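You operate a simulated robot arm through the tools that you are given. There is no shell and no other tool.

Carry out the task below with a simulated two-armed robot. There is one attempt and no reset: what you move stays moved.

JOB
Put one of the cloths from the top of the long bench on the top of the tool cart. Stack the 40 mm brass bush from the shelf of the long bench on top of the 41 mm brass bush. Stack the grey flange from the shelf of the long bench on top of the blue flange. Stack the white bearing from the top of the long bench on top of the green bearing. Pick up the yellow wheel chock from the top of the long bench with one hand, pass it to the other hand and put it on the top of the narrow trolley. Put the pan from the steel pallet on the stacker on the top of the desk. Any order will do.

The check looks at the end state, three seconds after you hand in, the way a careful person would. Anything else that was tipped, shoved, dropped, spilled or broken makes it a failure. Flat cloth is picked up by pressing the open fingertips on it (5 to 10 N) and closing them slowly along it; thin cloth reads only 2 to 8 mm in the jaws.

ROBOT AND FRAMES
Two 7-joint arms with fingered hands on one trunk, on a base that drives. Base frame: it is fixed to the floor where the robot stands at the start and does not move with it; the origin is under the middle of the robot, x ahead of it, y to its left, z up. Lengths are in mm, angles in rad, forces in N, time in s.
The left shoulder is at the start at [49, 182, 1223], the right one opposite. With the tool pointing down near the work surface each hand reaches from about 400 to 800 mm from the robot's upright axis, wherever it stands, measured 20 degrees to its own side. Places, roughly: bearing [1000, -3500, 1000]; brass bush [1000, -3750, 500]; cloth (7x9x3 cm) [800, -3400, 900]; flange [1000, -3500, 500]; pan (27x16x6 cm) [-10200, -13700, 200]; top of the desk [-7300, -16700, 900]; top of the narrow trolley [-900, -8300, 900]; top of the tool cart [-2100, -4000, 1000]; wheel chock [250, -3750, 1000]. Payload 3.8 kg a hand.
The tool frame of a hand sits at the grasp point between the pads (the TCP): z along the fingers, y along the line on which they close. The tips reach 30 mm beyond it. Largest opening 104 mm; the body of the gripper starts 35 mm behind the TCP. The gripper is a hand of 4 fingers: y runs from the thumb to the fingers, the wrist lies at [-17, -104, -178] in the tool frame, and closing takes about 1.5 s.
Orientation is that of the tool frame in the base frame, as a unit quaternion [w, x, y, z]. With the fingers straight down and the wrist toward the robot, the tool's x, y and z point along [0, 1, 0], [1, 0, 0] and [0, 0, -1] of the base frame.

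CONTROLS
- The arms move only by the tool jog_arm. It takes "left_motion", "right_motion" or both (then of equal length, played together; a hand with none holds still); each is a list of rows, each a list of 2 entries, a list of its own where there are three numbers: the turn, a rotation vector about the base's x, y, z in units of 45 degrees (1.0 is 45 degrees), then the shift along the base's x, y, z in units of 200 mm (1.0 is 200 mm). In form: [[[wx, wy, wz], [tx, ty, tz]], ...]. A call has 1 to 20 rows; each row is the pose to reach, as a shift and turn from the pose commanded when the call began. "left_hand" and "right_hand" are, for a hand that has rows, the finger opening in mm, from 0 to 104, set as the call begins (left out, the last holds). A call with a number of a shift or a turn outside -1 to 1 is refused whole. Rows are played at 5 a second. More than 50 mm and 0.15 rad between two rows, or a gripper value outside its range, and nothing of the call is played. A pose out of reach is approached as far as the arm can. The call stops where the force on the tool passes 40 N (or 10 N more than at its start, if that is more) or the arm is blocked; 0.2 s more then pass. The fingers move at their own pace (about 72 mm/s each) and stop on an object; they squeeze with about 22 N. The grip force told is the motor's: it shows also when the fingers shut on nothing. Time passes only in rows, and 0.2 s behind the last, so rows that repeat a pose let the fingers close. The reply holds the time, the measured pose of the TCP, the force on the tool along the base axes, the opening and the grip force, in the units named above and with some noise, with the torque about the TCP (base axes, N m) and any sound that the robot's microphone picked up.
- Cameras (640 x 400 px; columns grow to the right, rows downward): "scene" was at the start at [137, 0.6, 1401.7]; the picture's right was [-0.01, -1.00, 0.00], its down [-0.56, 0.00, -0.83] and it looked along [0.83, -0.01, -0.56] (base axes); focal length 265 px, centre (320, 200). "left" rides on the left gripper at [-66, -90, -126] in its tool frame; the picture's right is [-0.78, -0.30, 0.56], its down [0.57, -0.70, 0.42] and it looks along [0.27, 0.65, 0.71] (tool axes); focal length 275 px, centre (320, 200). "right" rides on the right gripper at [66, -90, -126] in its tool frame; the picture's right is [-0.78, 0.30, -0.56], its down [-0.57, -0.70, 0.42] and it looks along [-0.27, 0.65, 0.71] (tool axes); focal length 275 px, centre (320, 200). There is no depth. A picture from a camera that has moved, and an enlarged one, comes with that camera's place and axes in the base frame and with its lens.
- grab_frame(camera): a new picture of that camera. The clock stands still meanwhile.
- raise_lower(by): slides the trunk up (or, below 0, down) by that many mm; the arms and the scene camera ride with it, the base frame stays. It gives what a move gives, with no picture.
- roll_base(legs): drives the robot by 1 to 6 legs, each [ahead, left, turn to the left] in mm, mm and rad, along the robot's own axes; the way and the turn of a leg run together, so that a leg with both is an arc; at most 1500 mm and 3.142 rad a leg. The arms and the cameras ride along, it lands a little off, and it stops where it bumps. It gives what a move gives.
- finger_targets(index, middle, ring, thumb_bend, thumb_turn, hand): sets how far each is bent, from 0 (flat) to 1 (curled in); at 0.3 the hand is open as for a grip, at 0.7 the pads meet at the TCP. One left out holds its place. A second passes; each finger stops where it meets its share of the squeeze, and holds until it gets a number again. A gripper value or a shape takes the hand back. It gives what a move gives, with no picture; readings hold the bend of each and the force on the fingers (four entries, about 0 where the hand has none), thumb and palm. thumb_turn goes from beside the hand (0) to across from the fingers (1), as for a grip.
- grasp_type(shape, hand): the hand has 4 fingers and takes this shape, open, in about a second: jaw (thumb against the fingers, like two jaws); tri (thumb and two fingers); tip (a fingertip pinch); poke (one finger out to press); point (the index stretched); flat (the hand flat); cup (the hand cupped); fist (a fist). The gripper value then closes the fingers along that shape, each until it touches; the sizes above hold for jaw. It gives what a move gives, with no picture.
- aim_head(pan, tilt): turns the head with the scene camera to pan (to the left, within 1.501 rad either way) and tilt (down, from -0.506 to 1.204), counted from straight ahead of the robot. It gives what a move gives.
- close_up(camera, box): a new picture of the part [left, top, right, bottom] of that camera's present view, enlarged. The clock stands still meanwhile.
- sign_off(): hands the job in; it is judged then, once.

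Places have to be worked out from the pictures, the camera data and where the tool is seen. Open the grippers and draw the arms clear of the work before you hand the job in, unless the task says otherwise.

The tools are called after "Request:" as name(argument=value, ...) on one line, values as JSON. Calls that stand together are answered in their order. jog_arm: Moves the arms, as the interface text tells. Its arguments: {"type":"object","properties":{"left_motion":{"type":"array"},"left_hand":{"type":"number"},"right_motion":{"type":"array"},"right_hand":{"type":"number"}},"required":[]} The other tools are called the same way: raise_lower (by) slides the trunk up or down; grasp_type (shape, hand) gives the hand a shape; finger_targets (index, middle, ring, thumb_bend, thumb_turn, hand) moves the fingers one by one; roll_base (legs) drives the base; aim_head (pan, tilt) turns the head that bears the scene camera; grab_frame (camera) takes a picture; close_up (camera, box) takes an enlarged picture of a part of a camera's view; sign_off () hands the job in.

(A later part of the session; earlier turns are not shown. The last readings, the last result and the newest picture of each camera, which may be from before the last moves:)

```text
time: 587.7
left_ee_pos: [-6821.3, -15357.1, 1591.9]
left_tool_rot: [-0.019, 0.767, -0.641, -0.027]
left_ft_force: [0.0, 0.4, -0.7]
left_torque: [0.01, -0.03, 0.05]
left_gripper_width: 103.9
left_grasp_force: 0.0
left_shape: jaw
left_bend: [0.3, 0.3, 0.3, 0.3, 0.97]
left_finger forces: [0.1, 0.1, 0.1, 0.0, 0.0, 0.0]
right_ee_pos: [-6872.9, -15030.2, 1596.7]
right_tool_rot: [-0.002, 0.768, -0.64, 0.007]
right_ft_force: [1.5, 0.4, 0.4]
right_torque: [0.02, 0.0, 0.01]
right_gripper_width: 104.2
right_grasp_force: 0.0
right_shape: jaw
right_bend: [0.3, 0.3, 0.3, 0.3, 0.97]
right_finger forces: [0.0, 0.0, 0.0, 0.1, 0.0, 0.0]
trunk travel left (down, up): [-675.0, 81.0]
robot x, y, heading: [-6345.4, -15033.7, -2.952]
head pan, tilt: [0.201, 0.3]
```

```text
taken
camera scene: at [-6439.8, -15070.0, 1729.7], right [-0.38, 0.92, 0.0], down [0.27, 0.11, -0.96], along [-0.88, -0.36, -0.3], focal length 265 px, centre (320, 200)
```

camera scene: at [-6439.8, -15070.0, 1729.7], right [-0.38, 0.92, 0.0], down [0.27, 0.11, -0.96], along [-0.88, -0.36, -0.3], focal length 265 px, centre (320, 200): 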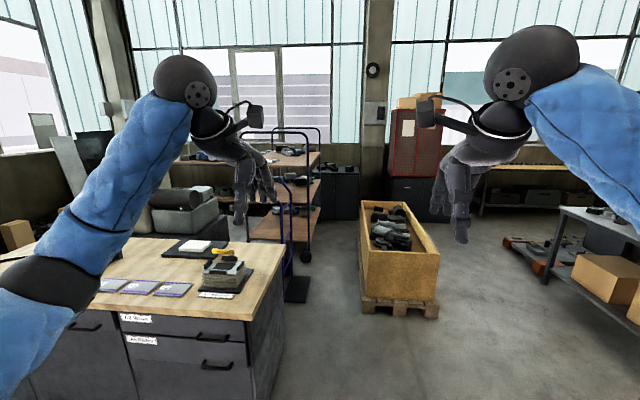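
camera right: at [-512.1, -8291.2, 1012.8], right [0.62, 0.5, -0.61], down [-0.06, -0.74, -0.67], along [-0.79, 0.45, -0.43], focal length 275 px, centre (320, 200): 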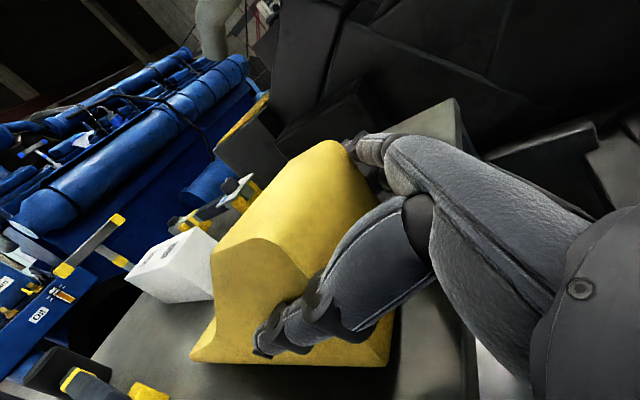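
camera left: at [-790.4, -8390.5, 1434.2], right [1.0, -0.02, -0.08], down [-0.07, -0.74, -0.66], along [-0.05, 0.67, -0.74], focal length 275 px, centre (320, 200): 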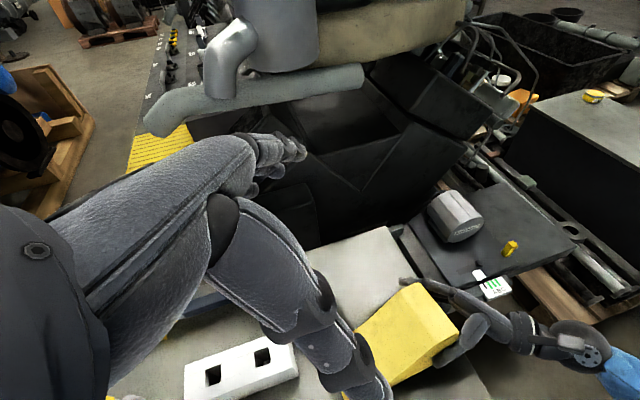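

The stacker stands at the left end of the grey table, around (-10100,-13600). I drive round the wooden crate toward it.

Request:
roll_base(legs=[[1238, -221, 0], [724, -1004, 0], [0, 0, -0.475]])

Request:
aim_head(pan=0.0, tilt=0.5)

Request:
grab_frame(camera="scene")

```text
time: 601.2
left_ee_pos: [-9089.3, -14306.7, 1592.7]
left_tool_rot: [0.024, -0.603, 0.797, 0.021]
left_ft_force: [0.6, 0.2, 0.4]
left_torque: [0.02, -0.02, -0.03]
left_gripper_width: 103.9
left_grasp_force: 0.1
left_shape: jaw
left_bend: [0.3, 0.3, 0.3, 0.3, 0.97]
left_finger forces: [0.1, 0.1, 0.1, 0.0, 0.0, 0.0]
right_ee_pos: [-8992.5, -13990.0, 1596.8]
right_tool_rot: [0.001, -0.604, 0.797, -0.008]
right_ft_force: [-0.6, 0.0, 1.7]
right_torque: [0.0, -0.02, 0.01]
right_gripper_width: 104.3
right_grasp_force: 0.1
right_shape: jaw
right_bend: [0.3, 0.3, 0.3, 0.3, 0.97]
right_finger forces: [0.0, 0.0, 0.0, 0.1, 0.0, 0.1]
trunk travel left (down, up): [-675.0, 81.0]
robot x, y, heading: [-8516.9, -14225.7, 2.877]
head pan, tilt: [0.201, 0.3]
```

```text
time: 602.0
left_ee_pos: [-9088.7, -14305.6, 1591.3]
left_tool_rot: [0.025, -0.602, 0.798, 0.02]
left_ft_force: [0.2, 0.5, -0.4]
left_torque: [0.04, 0.0, 0.02]
left_gripper_width: 104.0
left_grasp_force: 0.1
left_shape: jaw
left_bend: [0.3, 0.3, 0.3, 0.3, 0.97]
left_finger forces: [0.1, 0.0, 0.0, 0.1, 0.1, 0.0]
right_ee_pos: [-8992.1, -13990.9, 1596.6]
right_tool_rot: [0.001, -0.604, 0.797, -0.007]
right_ft_force: [-0.1, 0.0, -0.6]
right_torque: [0.0, 0.01, -0.02]
right_gripper_width: 104.2
right_grasp_force: 0.0
right_shape: jaw
right_bend: [0.3, 0.3, 0.3, 0.3, 0.97]
right_finger forces: [0.0, 0.0, 0.0, 0.1, 0.1, 0.1]
trunk travel left (down, up): [-675.0, 81.0]
robot x, y, heading: [-8519.5, -14223.3, 2.871]
head pan, tilt: [0.0, 0.499]
```

```text
taken
camera scene: at [-8616.1, -14197.9, 1711.4], right [0.26, 0.97, 0.0], down [0.46, -0.13, -0.88], along [-0.85, 0.23, -0.48], focal length 265 px, centre (320, 200)
```

scene: 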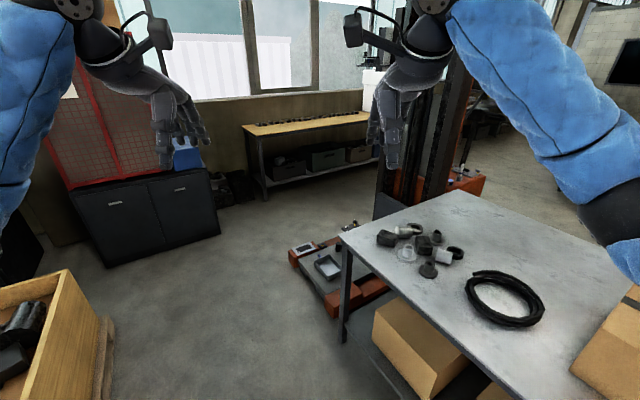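

The stacker with its low steel pallet is ahead-left of the table. I zoom in on it.

Request:
close_up(camera="scene", box=[270, 210, 410, 320])

```text
3.64 times, centred on (340, 265) of scene
camera zoom: at [-8616.1, -14197.9, 1711.4], right [0.26, 0.97, 0.0], down [0.46, -0.13, -0.88], along [-0.85, 0.23, -0.48], focal length 963 px, centre (247, -36)
```

zoom: 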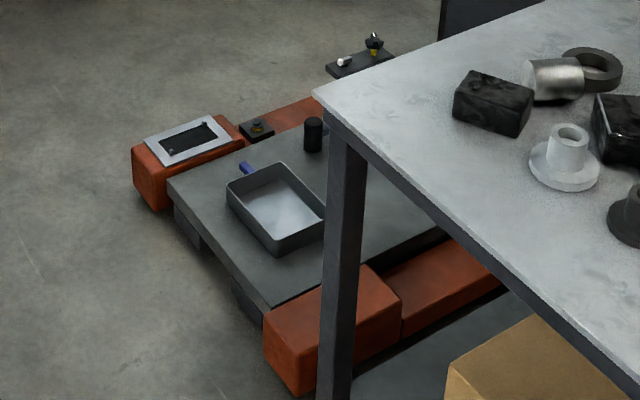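

The pan (blue handle pointing to the left) lies on the low pallet between the stacker's orange legs; its open side faces south. I drive to stand south of it, facing it, trunk still up.

Request:
roll_base(legs=[[1278, 746, 0], [0, 0, -1.048]])

Request:
aim_head(pan=0.0, tilt=0.8)

Request:
grab_frame(camera="scene")

```text
time: 612.0
left_ee_pos: [-10312.0, -14132.4, 1591.6]
left_tool_rot: [0.032, -0.116, 0.993, 0.006]
left_ft_force: [0.1, -0.2, -0.2]
left_torque: [-0.01, 0.0, 0.02]
left_gripper_width: 104.3
left_grasp_force: 0.0
left_shape: jaw
left_bend: [0.3, 0.3, 0.3, 0.3, 0.97]
left_finger forces: [0.1, 0.0, 0.0, 0.0, 0.0, 0.0]
right_ee_pos: [-9988.5, -14063.9, 1596.7]
right_tool_rot: [-0.003, -0.117, 0.993, -0.007]
right_ft_force: [0.2, -0.7, 0.7]
right_torque: [-0.02, 0.02, 0.0]
right_gripper_width: 103.8
right_grasp_force: 0.0
right_shape: jaw
right_bend: [0.3, 0.3, 0.3, 0.3, 0.97]
right_finger forces: [0.1, 0.0, 0.1, 0.1, 0.0, 0.0]
trunk travel left (down, up): [-675.0, 81.0]
robot x, y, heading: [-9966.1, -14591.2, 1.814]
head pan, tilt: [0.0, 0.499]
```

```text
time: 612.8
left_ee_pos: [-10312.5, -14134.9, 1591.6]
left_tool_rot: [0.032, -0.116, 0.993, 0.005]
left_ft_force: [-0.1, -0.1, -0.5]
left_torque: [0.02, 0.01, 0.01]
left_gripper_width: 104.2
left_grasp_force: 0.0
left_shape: jaw
left_bend: [0.3, 0.3, 0.3, 0.3, 0.97]
left_finger forces: [0.0, 0.0, 0.0, 0.0, 0.0, 0.0]
right_ee_pos: [-9988.7, -14063.1, 1595.7]
right_tool_rot: [-0.003, -0.116, 0.993, -0.006]
right_ft_force: [-0.2, -0.3, -0.6]
right_torque: [-0.03, 0.02, -0.01]
right_gripper_width: 104.1
right_grasp_force: 0.2
right_shape: jaw
right_bend: [0.3, 0.3, 0.3, 0.3, 0.97]
right_finger forces: [0.0, 0.0, 0.1, 0.1, 0.1, 0.0]
trunk travel left (down, up): [-675.0, 81.0]
robot x, y, heading: [-9965.1, -14593.8, 1.812]
head pan, tilt: [0.0, 0.799]
```

```text
taken
camera scene: at [-9985.5, -14502.0, 1685.4], right [0.97, 0.24, 0.0], down [0.17, -0.7, -0.7], along [-0.17, 0.68, -0.72], focal length 265 px, centre (320, 200)
```

scene: 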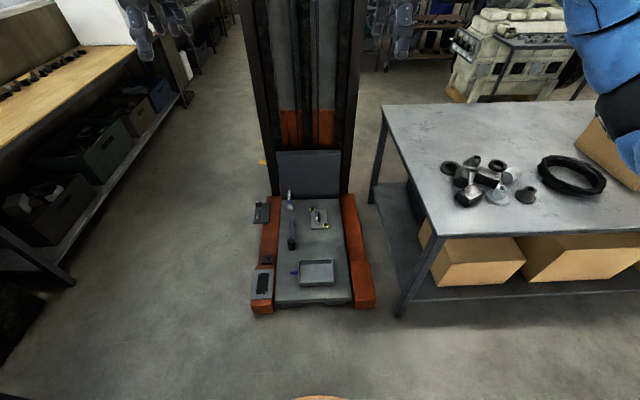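

The pan is straight ahead, handle to the left. I zoom in for its details.

Request:
close_up(camera="scene", box=[240, 190, 390, 320])

Request:
close_up(camera="scene", box=[285, 250, 345, 295])

```text
3.08 times, centred on (315, 255) of scene
camera zoom: at [-9985.5, -14502.0, 1685.4], right [0.97, 0.24, 0.0], down [0.17, -0.7, -0.7], along [-0.17, 0.68, -0.72], focal length 815 px, centre (335, 31)
```

zoom: 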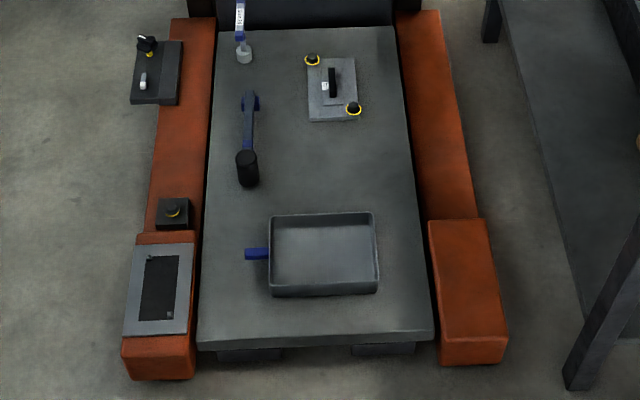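

```text
8.89 times, centred on (315, 272) of scene
camera zoom: at [-9985.5, -14502.0, 1685.4], right [0.97, 0.24, 0.0], down [0.17, -0.7, -0.7], along [-0.17, 0.68, -0.72], focal length 2354 px, centre (364, -444)
```

zoom: 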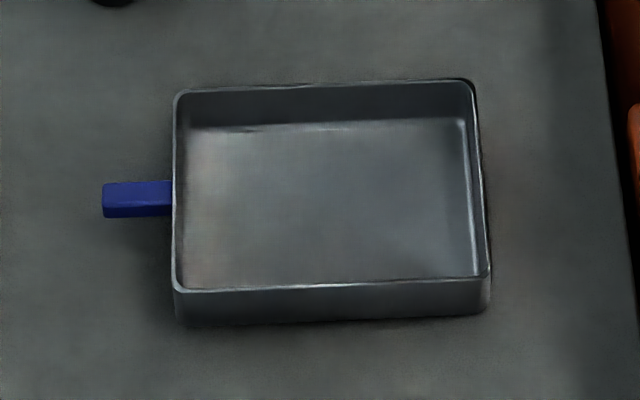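

The pan is empty, body ≈213×160 mm with a 48 mm handle. I drive up (368 ahead, 60 left) and lower the trunk fully.

Request:
roll_base(legs=[[355, 60, 0.01]])

Request:
raise_lower(by=-670)

Request:
aim_head(pan=0.0, tilt=1.1)

Request:
grab_frame(camera="scene")

```text
time: 615.1
left_ee_pos: [-10462.6, -13804.3, 1593.1]
left_tool_rot: [0.033, -0.12, 0.992, 0.006]
left_ft_force: [-1.4, 0.1, 0.5]
left_torque: [-0.02, -0.01, 0.01]
left_gripper_width: 103.8
left_grasp_force: 0.0
left_shape: jaw
left_bend: [0.3, 0.3, 0.3, 0.3, 0.97]
left_finger forces: [0.0, 0.0, 0.0, 0.0, 0.0, 0.0]
right_ee_pos: [-10139.5, -13732.7, 1596.0]
right_tool_rot: [-0.004, -0.122, 0.993, -0.006]
right_ft_force: [-0.4, 0.7, -1.0]
right_torque: [-0.02, -0.01, 0.01]
right_gripper_width: 104.0
right_grasp_force: 0.1
right_shape: jaw
right_bend: [0.3, 0.3, 0.3, 0.3, 0.97]
right_finger forces: [0.0, 0.0, 0.0, 0.0, 0.1, 0.0]
trunk travel left (down, up): [-675.0, 81.0]
robot x, y, heading: [-10110.0, -14263.0, 1.822]
head pan, tilt: [0.0, 0.799]
```

```text
refused: -670 is not a number from -400 to 400
```

```text
time: 615.9
left_ee_pos: [-10462.3, -13804.1, 1592.4]
left_tool_rot: [0.031, -0.12, 0.992, 0.004]
left_ft_force: [-1.1, 0.3, 0.0]
left_torque: [0.0, 0.02, 0.05]
left_gripper_width: 104.0
left_grasp_force: 0.0
left_shape: jaw
left_bend: [0.3, 0.3, 0.3, 0.3, 0.97]
left_finger forces: [0.0, 0.0, 0.0, 0.0, 0.0, 0.0]
right_ee_pos: [-10139.1, -13730.2, 1596.6]
right_tool_rot: [-0.004, -0.122, 0.993, -0.007]
right_ft_force: [0.1, 0.3, -0.4]
right_torque: [0.03, 0.0, 0.05]
right_gripper_width: 103.9
right_grasp_force: 0.1
right_shape: jaw
right_bend: [0.3, 0.3, 0.3, 0.3, 0.97]
right_finger forces: [0.0, 0.0, 0.0, 0.0, 0.1, 0.0]
trunk travel left (down, up): [-675.0, 81.0]
robot x, y, heading: [-10112.4, -14262.8, 1.821]
head pan, tilt: [0.0, 1.1]
```

```text
taken
camera scene: at [-10128.5, -14186.2, 1663.6], right [0.97, 0.25, 0.0], down [0.22, -0.86, -0.45], along [-0.11, 0.44, -0.89], focal length 265 px, centre (320, 200)
```

scene: 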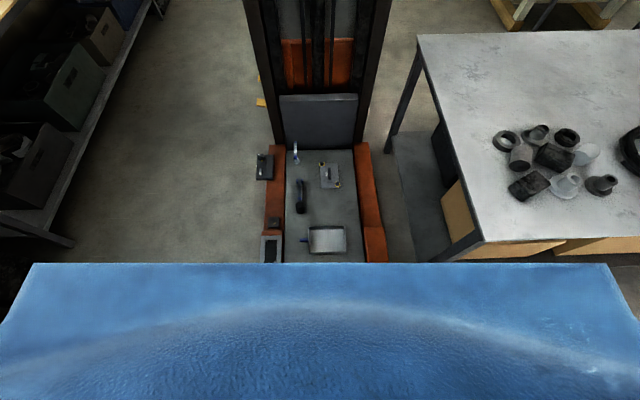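

I lower the trunk in two steps and look again.

Request:
raise_lower(by=-370)

Request:
raise_lower(by=-300)

Request:
aim_head(pan=0.0, tilt=0.95)

Request:
grab_frame(camera="scene")

```text
time: 619.5
left_ee_pos: [-10463.3, -13804.9, 1222.5]
left_tool_rot: [0.031, -0.12, 0.992, 0.006]
left_ft_force: [-0.9, -0.8, 0.2]
left_torque: [-0.01, 0.02, 0.03]
left_gripper_width: 103.9
left_grasp_force: 0.1
left_shape: jaw
left_bend: [0.3, 0.3, 0.3, 0.3, 0.97]
left_finger forces: [0.0, 0.0, 0.0, 0.0, 0.0, 0.1]
right_ee_pos: [-10138.4, -13730.8, 1226.2]
right_tool_rot: [-0.003, -0.123, 0.992, -0.006]
right_ft_force: [-0.2, 0.5, -0.3]
right_torque: [-0.01, -0.05, -0.01]
right_gripper_width: 104.1
right_grasp_force: 0.0
right_shape: jaw
right_bend: [0.3, 0.3, 0.3, 0.3, 0.97]
right_finger forces: [0.0, 0.0, 0.1, 0.1, 0.1, 0.0]
trunk travel left (down, up): [-305.0, 451.0]
robot x, y, heading: [-10112.0, -14259.8, 1.829]
head pan, tilt: [0.0, 1.1]
```

```text
time: 622.5
left_ee_pos: [-10461.8, -13804.5, 923.0]
left_tool_rot: [0.031, -0.121, 0.992, 0.005]
left_ft_force: [-1.0, -0.5, 0.6]
left_torque: [0.0, 0.01, 0.0]
left_gripper_width: 104.0
left_grasp_force: 0.0
left_shape: jaw
left_bend: [0.3, 0.3, 0.3, 0.3, 0.97]
left_finger forces: [0.0, 0.0, 0.0, 0.0, 0.0, 0.1]
right_ee_pos: [-10140.1, -13731.9, 926.0]
right_tool_rot: [-0.004, -0.122, 0.993, -0.005]
right_ft_force: [0.3, 0.3, 0.4]
right_torque: [0.0, 0.0, -0.01]
right_gripper_width: 104.0
right_grasp_force: 0.1
right_shape: jaw
right_bend: [0.3, 0.3, 0.3, 0.3, 0.97]
right_finger forces: [0.1, 0.1, 0.1, 0.0, 0.1, 0.0]
trunk travel left (down, up): [-5.0, 751.0]
robot x, y, heading: [-10110.2, -14256.4, 1.821]
head pan, tilt: [0.0, 1.1]
```

```text
time: 623.2
left_ee_pos: [-10462.4, -13803.8, 921.8]
left_tool_rot: [0.032, -0.121, 0.992, 0.005]
left_ft_force: [-0.4, 0.2, -0.8]
left_torque: [-0.01, 0.0, -0.02]
left_gripper_width: 104.0
left_grasp_force: 0.0
left_shape: jaw
left_bend: [0.3, 0.3, 0.3, 0.3, 0.97]
left_finger forces: [0.0, 0.0, 0.0, 0.0, 0.0, 0.0]
right_ee_pos: [-10140.5, -13731.6, 926.4]
right_tool_rot: [-0.004, -0.122, 0.993, -0.006]
right_ft_force: [-0.2, 0.9, -0.3]
right_torque: [0.01, 0.02, -0.01]
right_gripper_width: 103.7
right_grasp_force: 0.0
right_shape: jaw
right_bend: [0.3, 0.3, 0.3, 0.3, 0.97]
right_finger forces: [0.0, 0.0, 0.1, 0.1, 0.1, 0.0]
trunk travel left (down, up): [-5.0, 751.0]
robot x, y, heading: [-10113.4, -14260.0, 1.825]
head pan, tilt: [0.0, 0.949]
```

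```text
taken
camera scene: at [-10186.5, -13960.1, 986.5], right [0.97, 0.25, 0.0], down [0.2, -0.79, -0.58], along [-0.14, 0.56, -0.81], focal length 265 px, centre (320, 200)
```

scene: 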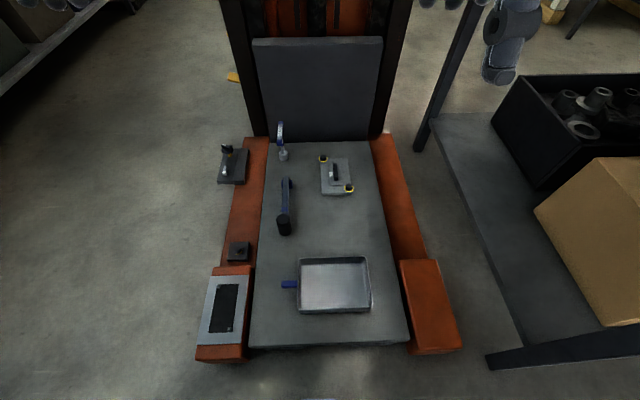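

Pan centre is at ahead ≈562, right ≈47 mm; rim z≈195. Plan: left hand on the handle, right hand pinching the near wall, then lift with the trunk. I bring both hands down in steps.

Request:
jog_arm(left_motion=[[[0, 0, 0], [0.09, 0.058, -0.158]], [[0, 0, 0], [0.18, 0.116, -0.316]], [[0, 0, 0], [0.27, 0.174, -0.475]], [[0, 0, 0], [0.36, 0.231, -0.633]], [[0, 0, 0], [0.455, 0.289, -0.79]], [[0, 0, 0], [0.545, 0.347, -0.95]]], right_motion=[[[0, 0, 0], [0, -0.025, -0.158]], [[0, 0, 0], [0, -0.05, -0.316]], [[0, 0, 0], [0, -0.075, -0.475]], [[0, 0, 0], [0, -0.1, -0.633]], [[0, 0, 0], [-0.005, -0.125, -0.79]], [[0, 0, 0], [-0.008, -0.147, -0.95]]])

Request:
jog_arm(left_motion=[[[0, 0, 0], [0, 0, -0.19]], [[0, 0, 0], [0, 0, -0.38]], [[0, 0, 0], [0, 0, -0.57]], [[0, 0, 0], [0, 0, -0.76]], [[0, 0, 0], [0, 0, -0.95]]], right_motion=[[[0, 0, 0], [0, 0, -0.19]], [[0, 0, 0], [0, 0, -0.38]], [[0, 0, 0], [0, 0, -0.57]], [[0, 0, 0], [0, 0, -0.76]], [[0, 0, 0], [0, 0, -0.95]]])

Request:
grab_frame(camera="scene")

Request:
grab_frame(camera="left")

Request:
grab_frame(camera="right")

```text
time: 624.6
left_ee_pos: [-10354.7, -13733.1, 733.5]
left_tool_rot: [0.032, -0.12, 0.992, 0.006]
left_ft_force: [-0.4, -0.5, -0.5]
left_torque: [-0.04, -0.02, -0.02]
left_gripper_width: 104.2
left_grasp_force: 0.0
left_shape: jaw
left_bend: [0.3, 0.3, 0.3, 0.3, 0.97]
left_finger forces: [0.0, 0.0, 0.0, 0.0, 0.1, 0.1]
right_ee_pos: [-10144.4, -13760.4, 737.0]
right_tool_rot: [-0.005, -0.121, 0.993, -0.007]
right_ft_force: [-0.5, -0.8, -0.4]
right_torque: [-0.01, 0.04, 0.0]
right_gripper_width: 104.0
right_grasp_force: 0.0
right_shape: jaw
right_bend: [0.3, 0.3, 0.3, 0.3, 0.97]
right_finger forces: [0.1, 0.1, 0.0, 0.0, 0.0, 0.1]
trunk travel left (down, up): [-5.0, 751.0]
robot x, y, heading: [-10109.9, -14258.5, 1.823]
head pan, tilt: [0.0, 0.949]
```

```text
time: 625.8
left_ee_pos: [-10355.2, -13735.3, 541.7]
left_tool_rot: [0.031, -0.12, 0.992, 0.006]
left_ft_force: [-0.2, 0.6, -0.3]
left_torque: [0.02, 0.02, -0.02]
left_gripper_width: 104.0
left_grasp_force: 0.1
left_shape: jaw
left_bend: [0.3, 0.3, 0.3, 0.3, 0.97]
left_finger forces: [0.0, 0.1, 0.0, 0.0, 0.1, 0.0]
right_ee_pos: [-10142.9, -13761.8, 548.0]
right_tool_rot: [-0.003, -0.122, 0.993, -0.005]
right_ft_force: [-0.6, 0.3, 0.1]
right_torque: [0.0, -0.02, -0.05]
right_gripper_width: 104.1
right_grasp_force: 0.1
right_shape: jaw
right_bend: [0.3, 0.3, 0.3, 0.3, 0.97]
right_finger forces: [0.1, 0.0, 0.0, 0.0, 0.0, 0.0]
right hand out of reach, approached as far as the arm can: row 1, 2, 3
trunk travel left (down, up): [-5.0, 751.0]
robot x, y, heading: [-10112.0, -14261.3, 1.822]
head pan, tilt: [0.0, 0.949]
```

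```text
taken
camera scene: at [-10186.6, -13959.9, 986.5], right [0.97, 0.25, 0.0], down [0.2, -0.79, -0.58], along [-0.14, 0.56, -0.81], focal length 265 px, centre (320, 200)
```

scene: 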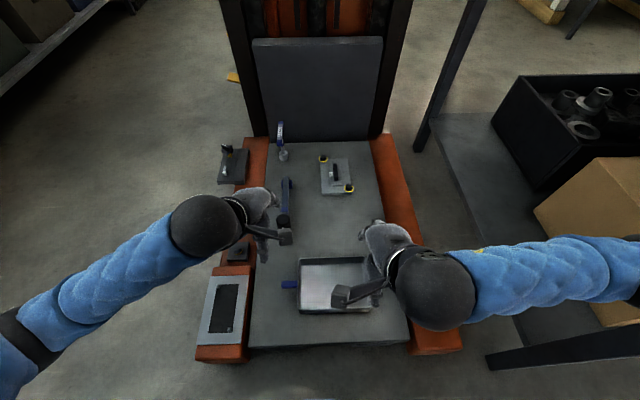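

```text
taken
camera left: at [-10275.8, -13809.1, 670.7], right [0.86, -0.09, -0.51], down [-0.36, -0.81, -0.46], along [-0.37, 0.58, -0.73], focal length 275 px, centre (320, 200)
```

left: 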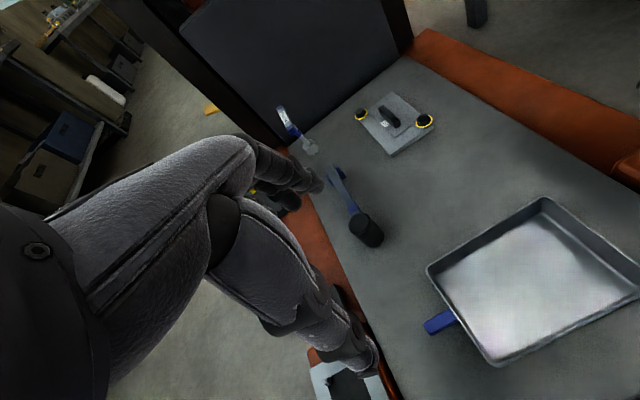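

```text
taken
camera right: at [-10185.3, -13863.2, 673.8], right [0.68, 0.48, 0.55], down [0.72, -0.55, -0.42], along [0.1, 0.68, -0.72], focal length 275 px, centre (320, 200)
```

right: 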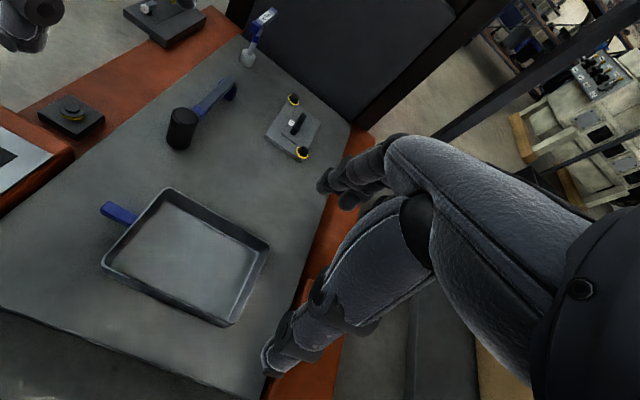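

Three cameras agree: handle centre (-10342,-13732), near wall mid (-10192,-13768); both hands are already above their grip points. I descend further to z≈230.

Request:
jog_arm(left_motion=[[[0, 0, 0], [0, 0, -0.19]], [[0, 0, 0], [0, 0, -0.38]], [[0, 0, 0], [0, 0, -0.57]], [[0, 0, 0], [0.01, 0, -0.78]]], right_motion=[[[0, 0, 0], [0, 0, -0.19]], [[0, 0, 0], [0, 0, -0.38]], [[0, 0, 0], [0, 0, -0.57]], [[0, 0, 0], [0, 0.02, -0.78]]])

Request:
jog_arm(left_motion=[[[0, 0, 0], [0, 0, -0.19]], [[0, 0, 0], [0, 0, -0.38]], [[0, 0, 0], [0, 0, -0.57]], [[0, 0, 0], [0.01, 0, -0.7]]], right_motion=[[[0, 0, 0], [0, 0, -0.19]], [[0, 0, 0], [0, 0, -0.38]], [[0, 0, 0], [0, 0, -0.57]], [[0, 0, 0], [0, 0.01, -0.75]]])

Request:
grab_frame(camera="scene")

Request:
grab_frame(camera="left")

Request:
grab_frame(camera="right")

```text
time: 626.8
left_ee_pos: [-10352.5, -13736.0, 385.8]
left_tool_rot: [0.032, -0.119, 0.992, 0.006]
left_ft_force: [-0.1, 0.4, 0.1]
left_torque: [-0.01, -0.02, 0.01]
left_gripper_width: 104.0
left_grasp_force: 0.1
left_shape: jaw
left_bend: [0.3, 0.3, 0.3, 0.3, 0.97]
left_finger forces: [0.0, 0.0, 0.1, 0.0, 0.0, 0.1]
right_ee_pos: [-10141.6, -13755.9, 389.5]
right_tool_rot: [-0.003, -0.122, 0.993, -0.005]
right_ft_force: [0.1, 0.1, 0.1]
right_torque: [0.03, -0.03, 0.0]
right_gripper_width: 103.9
right_grasp_force: 0.0
right_shape: jaw
right_bend: [0.3, 0.3, 0.3, 0.3, 0.97]
right_finger forces: [0.0, 0.0, 0.1, 0.0, 0.0, 0.0]
trunk travel left (down, up): [-5.0, 751.0]
robot x, y, heading: [-10111.3, -14260.8, 1.822]
head pan, tilt: [0.0, 0.949]
```

```text
time: 627.8
left_ee_pos: [-10349.2, -13734.9, 244.2]
left_tool_rot: [0.032, -0.12, 0.992, 0.005]
left_ft_force: [0.1, 0.0, 0.8]
left_torque: [-0.01, 0.02, 0.02]
left_gripper_width: 104.1
left_grasp_force: 0.1
left_shape: jaw
left_bend: [0.3, 0.3, 0.3, 0.3, 0.97]
left_finger forces: [0.1, 0.0, 0.0, 0.0, 0.0, 0.0]
right_ee_pos: [-10140.9, -13754.0, 242.9]
right_tool_rot: [-0.004, -0.122, 0.993, -0.007]
right_ft_force: [0.3, -0.3, 0.3]
right_torque: [0.02, 0.03, -0.04]
right_gripper_width: 103.8
right_grasp_force: 0.0
right_shape: jaw
right_bend: [0.3, 0.3, 0.3, 0.3, 0.97]
right_finger forces: [0.0, 0.0, 0.1, 0.0, 0.0, 0.0]
trunk travel left (down, up): [-5.0, 751.0]
robot x, y, heading: [-10111.6, -14259.3, 1.822]
head pan, tilt: [0.0, 0.949]
```

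```text
taken
camera scene: at [-10186.5, -13960.1, 986.6], right [0.97, 0.25, 0.0], down [0.2, -0.79, -0.58], along [-0.15, 0.56, -0.81], focal length 265 px, centre (320, 200)
```

scene: 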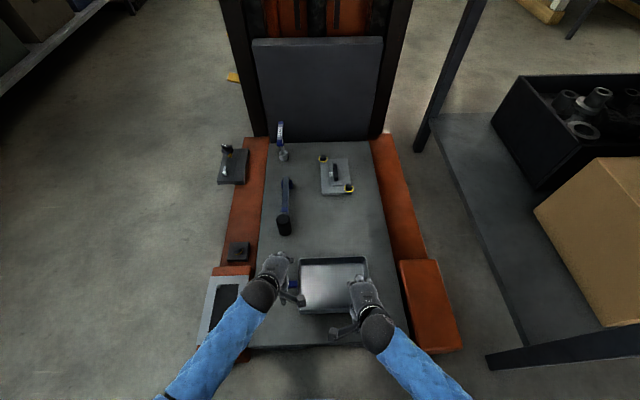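

```text
taken
camera left: at [-10271.3, -13809.7, 373.2], right [0.86, -0.09, -0.51], down [-0.36, -0.81, -0.46], along [-0.37, 0.58, -0.73], focal length 275 px, centre (320, 200)
```

left: 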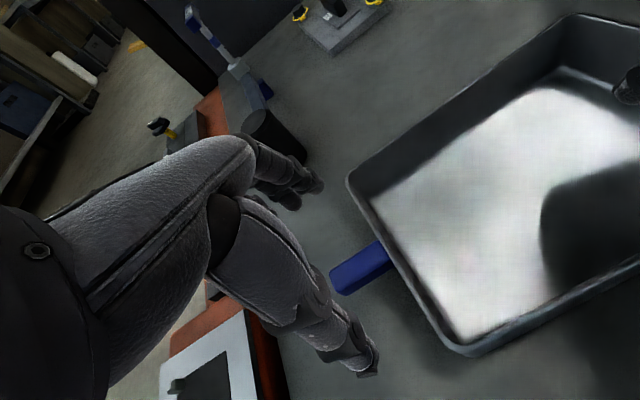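

```text
taken
camera right: at [-10183.1, -13854.7, 368.0], right [0.68, 0.48, 0.55], down [0.72, -0.55, -0.42], along [0.1, 0.68, -0.72], focal length 275 px, centre (320, 200)
```

right: 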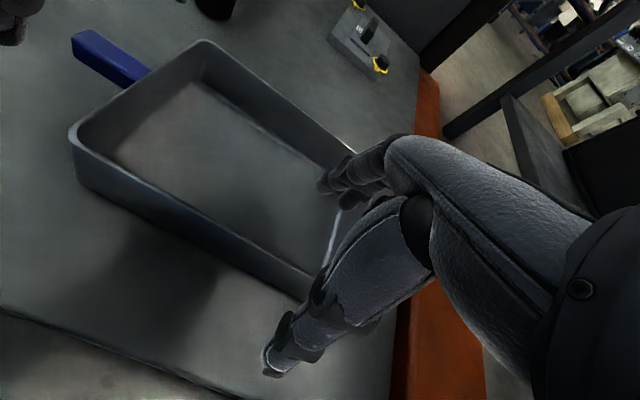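

Rim z≈187, handle z≈175. I shift the hands slightly off the pan's walls and go down to grip height (left 178, right 170).

Request:
jog_arm(left_motion=[[[0, 0, 0], [-0.024, -0.006, -0.1]], [[0, 0, 0], [-0.024, -0.006, -0.2]], [[0, 0, 0], [-0.024, -0.006, -0.27]], [[0, 0, 0], [-0.024, -0.006, -0.33]]], right_motion=[[[0, 0, 0], [-0.072, -0.018, -0.1]], [[0, 0, 0], [-0.072, -0.018, -0.2]], [[0, 0, 0], [-0.072, -0.018, -0.29]], [[0, 0, 0], [-0.072, -0.018, -0.365]]])

Request:
grab_frame(camera="left")

Request:
grab_frame(camera="right")

```text
time: 628.8
left_ee_pos: [-10353.1, -13736.2, 179.5]
left_tool_rot: [0.032, -0.12, 0.992, 0.006]
left_ft_force: [0.0, 0.1, 0.0]
left_torque: [0.01, -0.01, 0.01]
left_gripper_width: 104.2
left_grasp_force: 0.1
left_shape: jaw
left_bend: [0.3, 0.3, 0.3, 0.3, 0.97]
left_finger forces: [0.0, 0.0, 0.0, 0.0, 0.0, 0.0]
right_ee_pos: [-10156.9, -13756.0, 171.4]
right_tool_rot: [-0.004, -0.122, 0.992, -0.004]
right_ft_force: [1.7, -2.6, 12.5]
right_torque: [0.69, -0.06, -0.11]
right_gripper_width: 102.7
right_grasp_force: 0.1
right_shape: jaw
right_bend: [0.3, 0.3, 0.3, 0.3, 0.97]
right_finger forces: [0.0, 12.5, 0.1, 0.0, 0.0, 0.2]
trunk travel left (down, up): [-5.0, 751.0]
robot x, y, heading: [-10110.4, -14256.7, 1.821]
head pan, tilt: [0.0, 0.949]
```

```text
taken
camera left: at [-10275.4, -13810.6, 308.9], right [0.86, -0.09, -0.51], down [-0.36, -0.81, -0.46], along [-0.37, 0.58, -0.73], focal length 275 px, centre (320, 200)
```

left: 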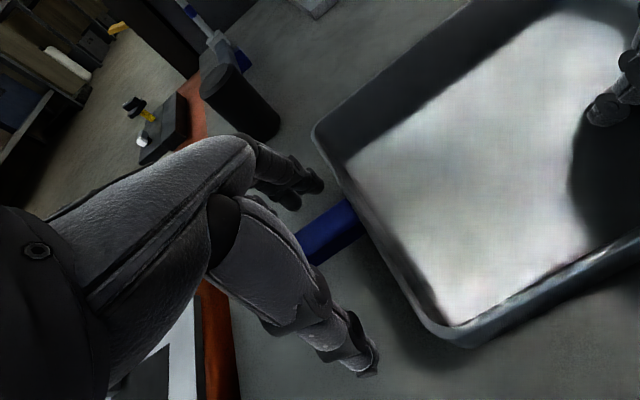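

```text
taken
camera right: at [-10198.7, -13858.3, 296.7], right [0.69, 0.48, 0.55], down [0.72, -0.55, -0.43], along [0.09, 0.69, -0.72], focal length 275 px, centre (320, 200)
```

right: 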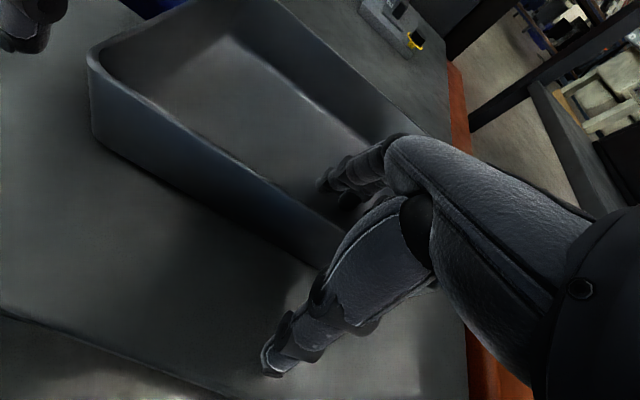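

The right middle fingertip touches the pan's floor. I lift it 6 mm, then close both hands together.

Request:
jog_arm(right_motion=[[[0, 0, 0], [0, 0, 0.035]], [[0, 0, 0], [0, 0, 0.035]]])

Request:
jog_arm(left_motion=[[[0, 0, 0], [0, 0, 0]], [[0, 0, 0], [0, 0, 0]], [[0, 0, 0], [0, 0, 0]], [[0, 0, 0], [0, 0, 0]], [[0, 0, 0], [0, 0, 0]], [[0, 0, 0], [0, 0, 0]], [[0, 0, 0], [0, 0, 0]], [[0, 0, 0], [0, 0, 0]]], right_motion=[[[0, 0, 0], [0, 0, 0]], [[0, 0, 0], [0, 0, 0]], [[0, 0, 0], [0, 0, 0]], [[0, 0, 0], [0, 0, 0]], [[0, 0, 0], [0, 0, 0]], [[0, 0, 0], [0, 0, 0]], [[0, 0, 0], [0, 0, 0]], [[0, 0, 0], [0, 0, 0]]], left_hand=5, right_hand=0)

Request:
grab_frame(camera="left")

Request:
grab_frame(camera="right")

```text
time: 629.4
left_ee_pos: [-10353.1, -13735.8, 180.4]
left_tool_rot: [0.032, -0.12, 0.992, 0.006]
left_ft_force: [-0.8, -0.3, 0.1]
left_torque: [0.0, -0.01, 0.01]
left_gripper_width: 104.1
left_grasp_force: 0.2
left_shape: jaw
left_bend: [0.3, 0.3, 0.3, 0.3, 0.97]
left_finger forces: [0.0, 0.0, 0.1, 0.0, 0.0, 0.0]
right_ee_pos: [-10156.1, -13761.0, 175.9]
right_tool_rot: [-0.004, -0.121, 0.993, -0.007]
right_ft_force: [-1.2, -1.3, 0.1]
right_torque: [0.0, -0.02, 0.03]
right_gripper_width: 103.7
right_grasp_force: 0.1
right_shape: jaw
right_bend: [0.3, 0.3, 0.3, 0.3, 0.97]
right_finger forces: [0.0, 0.0, 0.0, 0.0, 0.0, 0.0]
trunk travel left (down, up): [-5.0, 751.0]
robot x, y, heading: [-10110.3, -14261.4, 1.827]
head pan, tilt: [0.0, 0.949]
```

```text
time: 631.2
left_ee_pos: [-10353.4, -13735.6, 179.3]
left_tool_rot: [0.032, -0.121, 0.992, 0.005]
left_ft_force: [1.7, 0.0, -0.8]
left_torque: [-0.03, 0.0, 0.04]
left_gripper_width: 10.3
left_grasp_force: 22.5
left_shape: jaw
left_bend: [0.73, 0.71, 0.7, 0.76, 1.0]
left_finger forces: [10.0, 3.4, 0.0, 0.0, 15.3, 0.0]
right_ee_pos: [-10156.3, -13758.5, 175.4]
right_tool_rot: [-0.004, -0.122, 0.993, -0.006]
right_ft_force: [-1.7, 2.1, 3.4]
right_torque: [-0.01, 0.1, 0.04]
right_gripper_width: 0.0
right_grasp_force: 21.8
right_shape: jaw
right_bend: [0.7, 0.69, 0.68, 0.7, 1.0]
right_finger forces: [12.5, 5.8, 2.3, 0.0, 19.2, 0.0]
trunk travel left (down, up): [-5.0, 751.0]
robot x, y, heading: [-10111.3, -14257.5, 1.819]
head pan, tilt: [0.0, 0.949]
```

```text
taken
camera left: at [-10275.2, -13810.5, 308.2], right [0.86, -0.09, -0.51], down [-0.36, -0.81, -0.46], along [-0.37, 0.58, -0.73], focal length 275 px, centre (320, 200)
```

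left: 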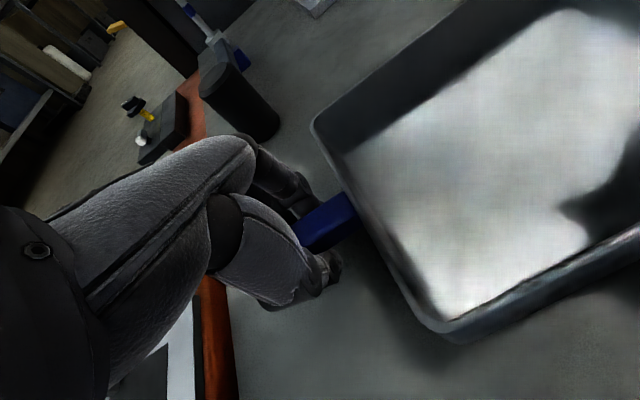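

```text
taken
camera right: at [-10198.7, -13859.9, 302.3], right [0.69, 0.48, 0.55], down [0.72, -0.55, -0.42], along [0.1, 0.68, -0.72], focal length 275 px, centre (320, 200)
```

right: 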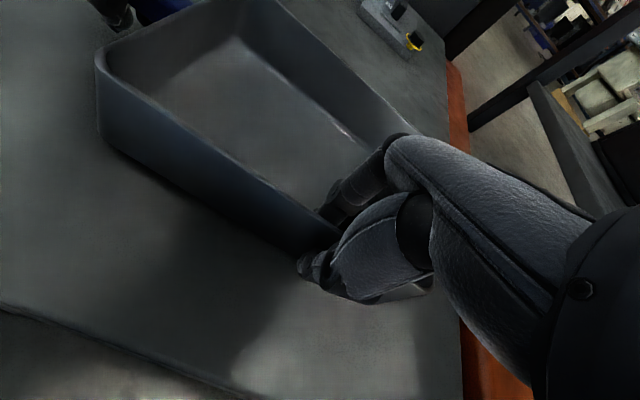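

Both hands hold: handle (22 N) and wall (22 N). I lift with the trunk by 60 mm and check the pan.

Request:
raise_lower(by=60)

Request:
grab_frame(camera="left")

Request:
grab_frame(camera="scene")

```text
time: 632.2
left_ee_pos: [-10354.8, -13736.1, 239.7]
left_tool_rot: [0.032, -0.12, 0.992, 0.004]
left_ft_force: [0.2, -0.3, -0.7]
left_torque: [0.0, 0.0, -0.01]
left_gripper_width: 8.8
left_grasp_force: 22.6
left_shape: jaw
left_bend: [0.73, 0.72, 0.7, 0.79, 1.0]
left_finger forces: [0.0, 0.0, 0.0, 0.0, 0.1, 0.1]
right_ee_pos: [-10105.0, -13747.7, 221.1]
right_tool_rot: [0.038, -0.126, 0.991, -0.004]
right_ft_force: [0.4, 0.0, -1.3]
right_torque: [-0.06, 0.08, 0.03]
right_gripper_width: 0.1
right_grasp_force: 22.8
right_shape: jaw
right_bend: [0.7, 0.69, 0.68, 0.71, 1.0]
right_finger forces: [12.7, 5.5, 3.4, 0.1, 21.6, 0.0]
trunk travel left (down, up): [-65.0, 691.0]
robot x, y, heading: [-10109.3, -14259.0, 1.821]
head pan, tilt: [0.0, 0.949]
```

```text
taken
camera left: at [-10276.3, -13810.0, 368.0], right [0.86, -0.09, -0.51], down [-0.36, -0.81, -0.46], along [-0.37, 0.58, -0.73], focal length 275 px, centre (320, 200)
```

left: 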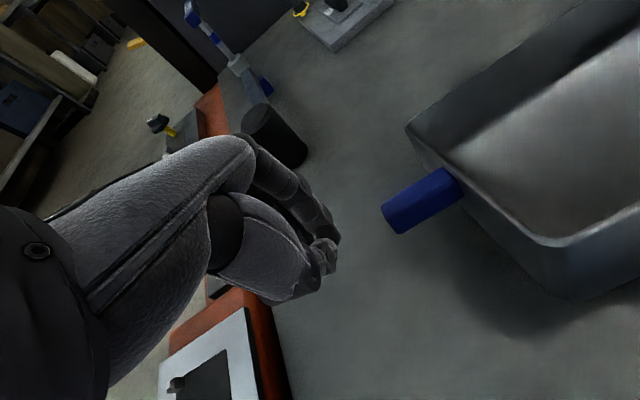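

```text
taken
camera scene: at [-10177.0, -13997.0, 1051.0], right [0.97, 0.25, 0.0], down [0.2, -0.79, -0.58], along [-0.14, 0.56, -0.81], focal length 265 px, centre (320, 200)
```

scene: 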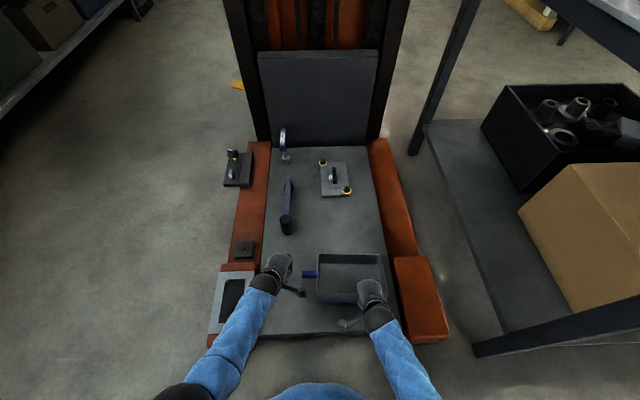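

The right arm drifted as the trunk rose and the handle slid out of the left hand; the right hand still holds the pan's wall. I look closer.

Request:
grab_frame(camera="right")

Request:
close_up(camera="scene", box=[240, 230, 440, 350])

```text
taken
camera right: at [-10155.8, -13852.1, 342.6], right [0.63, 0.48, 0.61], down [0.76, -0.53, -0.37], along [0.15, 0.7, -0.7], focal length 275 px, centre (320, 200)
```

right: 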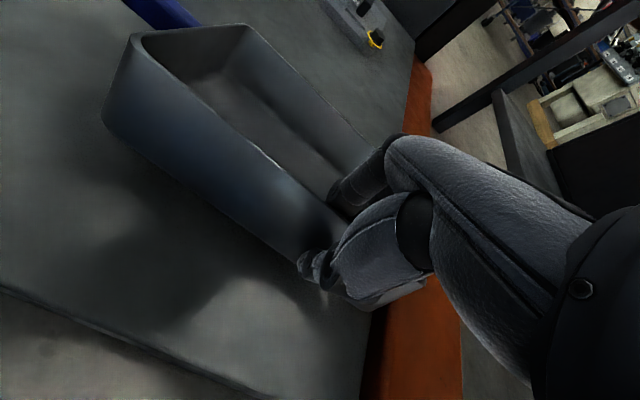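

```text
3.20 times, centred on (340, 290) of scene
camera zoom: at [-10177.0, -13997.0, 1051.0], right [0.97, 0.25, 0.0], down [0.2, -0.79, -0.58], along [-0.14, 0.56, -0.81], focal length 847 px, centre (256, -88)
```

zoom: 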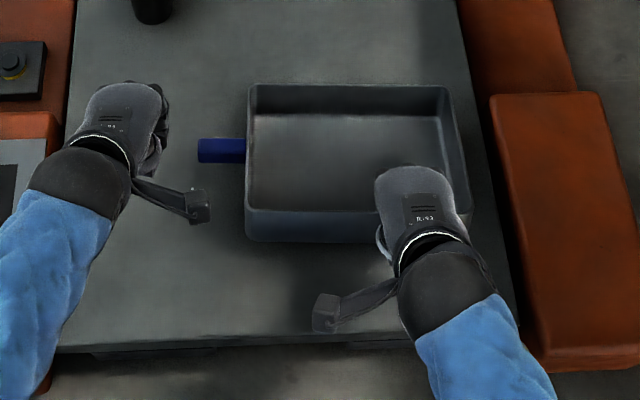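

The pan hangs from the right hand, slightly tilted, and is light. I raise the right hand 70 mm by arm (a bit forward) and lift the left hand clear.

Request:
jog_arm(right_motion=[[[0, 0, 0], [-0.01, 0.03, 0.07]], [[0, 0, 0], [-0.02, 0.06, 0.14]], [[0, 0, 0], [-0.03, 0.09, 0.21]], [[0, 0, 0], [-0.03, 0.12, 0.28]], [[0, 0, 0], [-0.03, 0.15, 0.35]]], left_motion=[[[0, 0, 0], [-0.05, 0, 0.1]], [[0, 0, 0], [-0.1, 0, 0.25]], [[0, 0, 0], [-0.15, 0, 0.4]], [[0, 0, 0], [-0.2, 0, 0.55]], [[0, 0, 0], [-0.2, 0, 0.7]]], left_hand=104)

Request:
grab_frame(camera="scene")

Request:
grab_frame(camera="left")

```text
time: 633.6
left_ee_pos: [-10392.2, -13733.9, 379.9]
left_tool_rot: [0.032, -0.12, 0.992, 0.005]
left_ft_force: [-0.1, 0.2, 0.6]
left_torque: [0.02, 0.01, 0.0]
left_gripper_width: 103.5
left_grasp_force: 0.0
left_shape: jaw
left_bend: [0.3, 0.3, 0.3, 0.3, 0.97]
left_finger forces: [0.0, 0.0, 0.0, 0.0, 0.0, 0.1]
right_ee_pos: [-10100.8, -13694.9, 300.0]
right_tool_rot: [0.05, -0.124, 0.991, 0.014]
right_ft_force: [0.0, 0.4, -3.6]
right_torque: [-0.2, -0.18, -0.04]
right_gripper_width: 0.1
right_grasp_force: 21.8
right_shape: jaw
right_bend: [0.69, 0.69, 0.69, 0.71, 1.0]
right_finger forces: [16.5, 5.2, 2.2, 0.1, 22.5, 0.0]
trunk travel left (down, up): [-65.0, 691.0]
robot x, y, heading: [-10111.9, -14261.2, 1.827]
head pan, tilt: [0.0, 0.949]
stopped in row 5 (right hand): the arm was blocked; the commanded pose is now the measured one
```

```text
taken
camera scene: at [-10176.8, -13997.2, 1051.2], right [0.97, 0.25, 0.0], down [0.2, -0.79, -0.58], along [-0.15, 0.56, -0.81], focal length 265 px, centre (320, 200)
```

scene: 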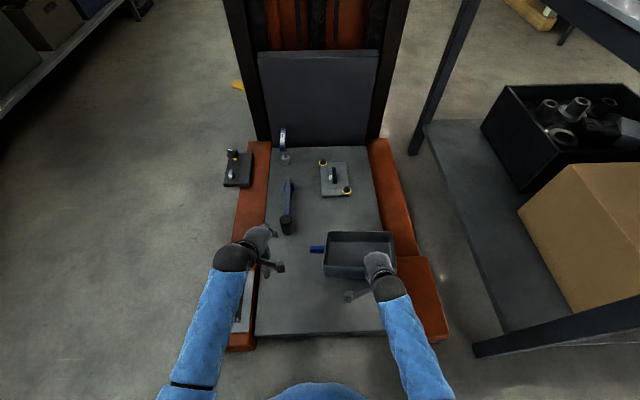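

```text
taken
camera left: at [-10314.4, -13808.9, 508.8], right [0.86, -0.09, -0.51], down [-0.36, -0.81, -0.46], along [-0.37, 0.58, -0.73], focal length 275 px, centre (320, 200)
```

left: 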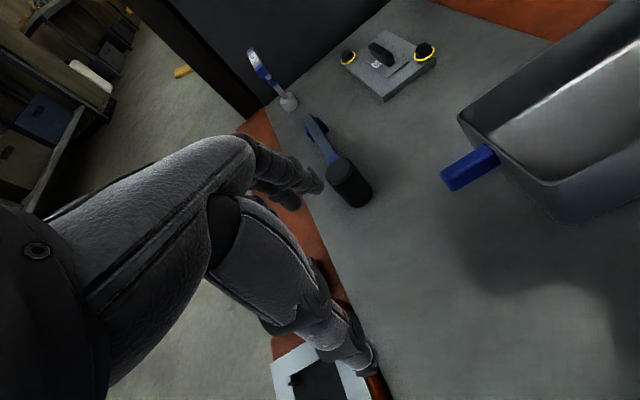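

The pan is up ~120 mm. Its right side could pass over the orange leg block, so I move the right hand 60 mm left and 60 mm up.

Request:
jog_arm(right_motion=[[[0, 0, 0], [-0.07, -0.02, 0.05]], [[0, 0, 0], [-0.14, -0.04, 0.12]], [[0, 0, 0], [-0.22, -0.055, 0.2]], [[0, 0, 0], [-0.29, -0.075, 0.3]]])

Request:
aim_head(pan=-0.6, tilt=1.0)

Request:
grab_frame(camera="scene")

Request:
grab_frame(camera="left")

```text
time: 634.6
left_ee_pos: [-10392.8, -13735.2, 380.7]
left_tool_rot: [0.032, -0.12, 0.992, 0.004]
left_ft_force: [-0.5, -1.0, 0.7]
left_torque: [-0.01, 0.02, 0.02]
left_gripper_width: 103.5
left_grasp_force: 0.2
left_shape: jaw
left_bend: [0.3, 0.3, 0.3, 0.3, 0.97]
left_finger forces: [0.1, 0.1, 0.0, 0.1, 0.0, 0.1]
right_ee_pos: [-10075.1, -13667.5, 349.6]
right_tool_rot: [0.129, -0.125, 0.983, 0.045]
right_ft_force: [-0.5, -0.2, -3.7]
right_torque: [-0.19, -0.1, 0.02]
right_gripper_width: 0.0
right_grasp_force: 22.2
right_shape: jaw
right_bend: [0.7, 0.69, 0.69, 0.71, 1.0]
right_finger forces: [14.3, 6.3, 3.3, 0.0, 22.7, 0.1]
trunk travel left (down, up): [-65.0, 691.0]
robot x, y, heading: [-10112.6, -14258.0, 1.821]
head pan, tilt: [0.0, 0.949]
stopped in row 4 (right hand): the arm was blocked; the commanded pose is now the measured one
```

```text
time: 635.6
left_ee_pos: [-10392.7, -13735.2, 380.5]
left_tool_rot: [0.031, -0.12, 0.992, 0.005]
left_ft_force: [-0.2, 1.3, -0.1]
left_torque: [0.0, 0.01, 0.02]
left_gripper_width: 103.4
left_grasp_force: 0.1
left_shape: jaw
left_bend: [0.3, 0.3, 0.3, 0.3, 0.97]
left_finger forces: [0.0, 0.1, 0.0, 0.0, 0.0, 0.0]
right_ee_pos: [-10075.1, -13666.3, 350.7]
right_tool_rot: [0.128, -0.126, 0.983, 0.045]
right_ft_force: [0.1, -0.2, -3.6]
right_torque: [-0.26, -0.16, -0.01]
right_gripper_width: 0.0
right_grasp_force: 22.5
right_shape: jaw
right_bend: [0.7, 0.69, 0.69, 0.71, 1.0]
right_finger forces: [14.9, 6.0, 2.9, 0.0, 22.9, 0.0]
trunk travel left (down, up): [-65.0, 691.0]
robot x, y, heading: [-10113.7, -14257.9, 1.823]
head pan, tilt: [-0.6, 1.0]
```

```text
taken
camera scene: at [-10135.0, -14002.1, 1047.6], right [0.94, -0.34, 0.0], down [-0.29, -0.79, -0.54], along [0.18, 0.51, -0.84], focal length 265 px, centre (320, 200)
```

scene: 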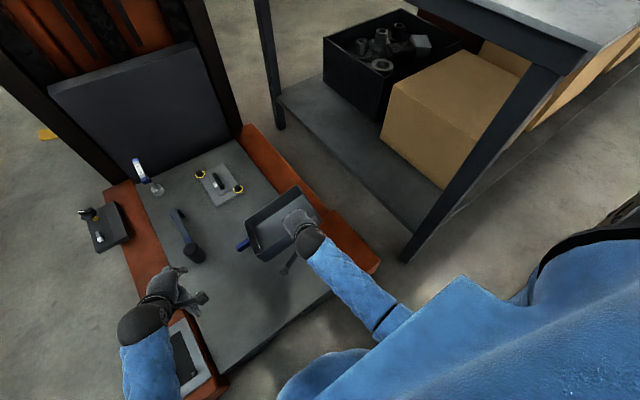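

```text
taken
camera left: at [-10314.4, -13809.0, 508.8], right [0.86, -0.09, -0.51], down [-0.36, -0.81, -0.46], along [-0.37, 0.58, -0.73], focal length 275 px, centre (320, 200)
```

left: 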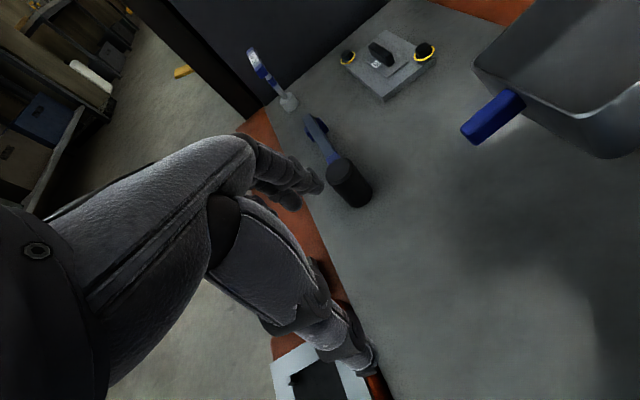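

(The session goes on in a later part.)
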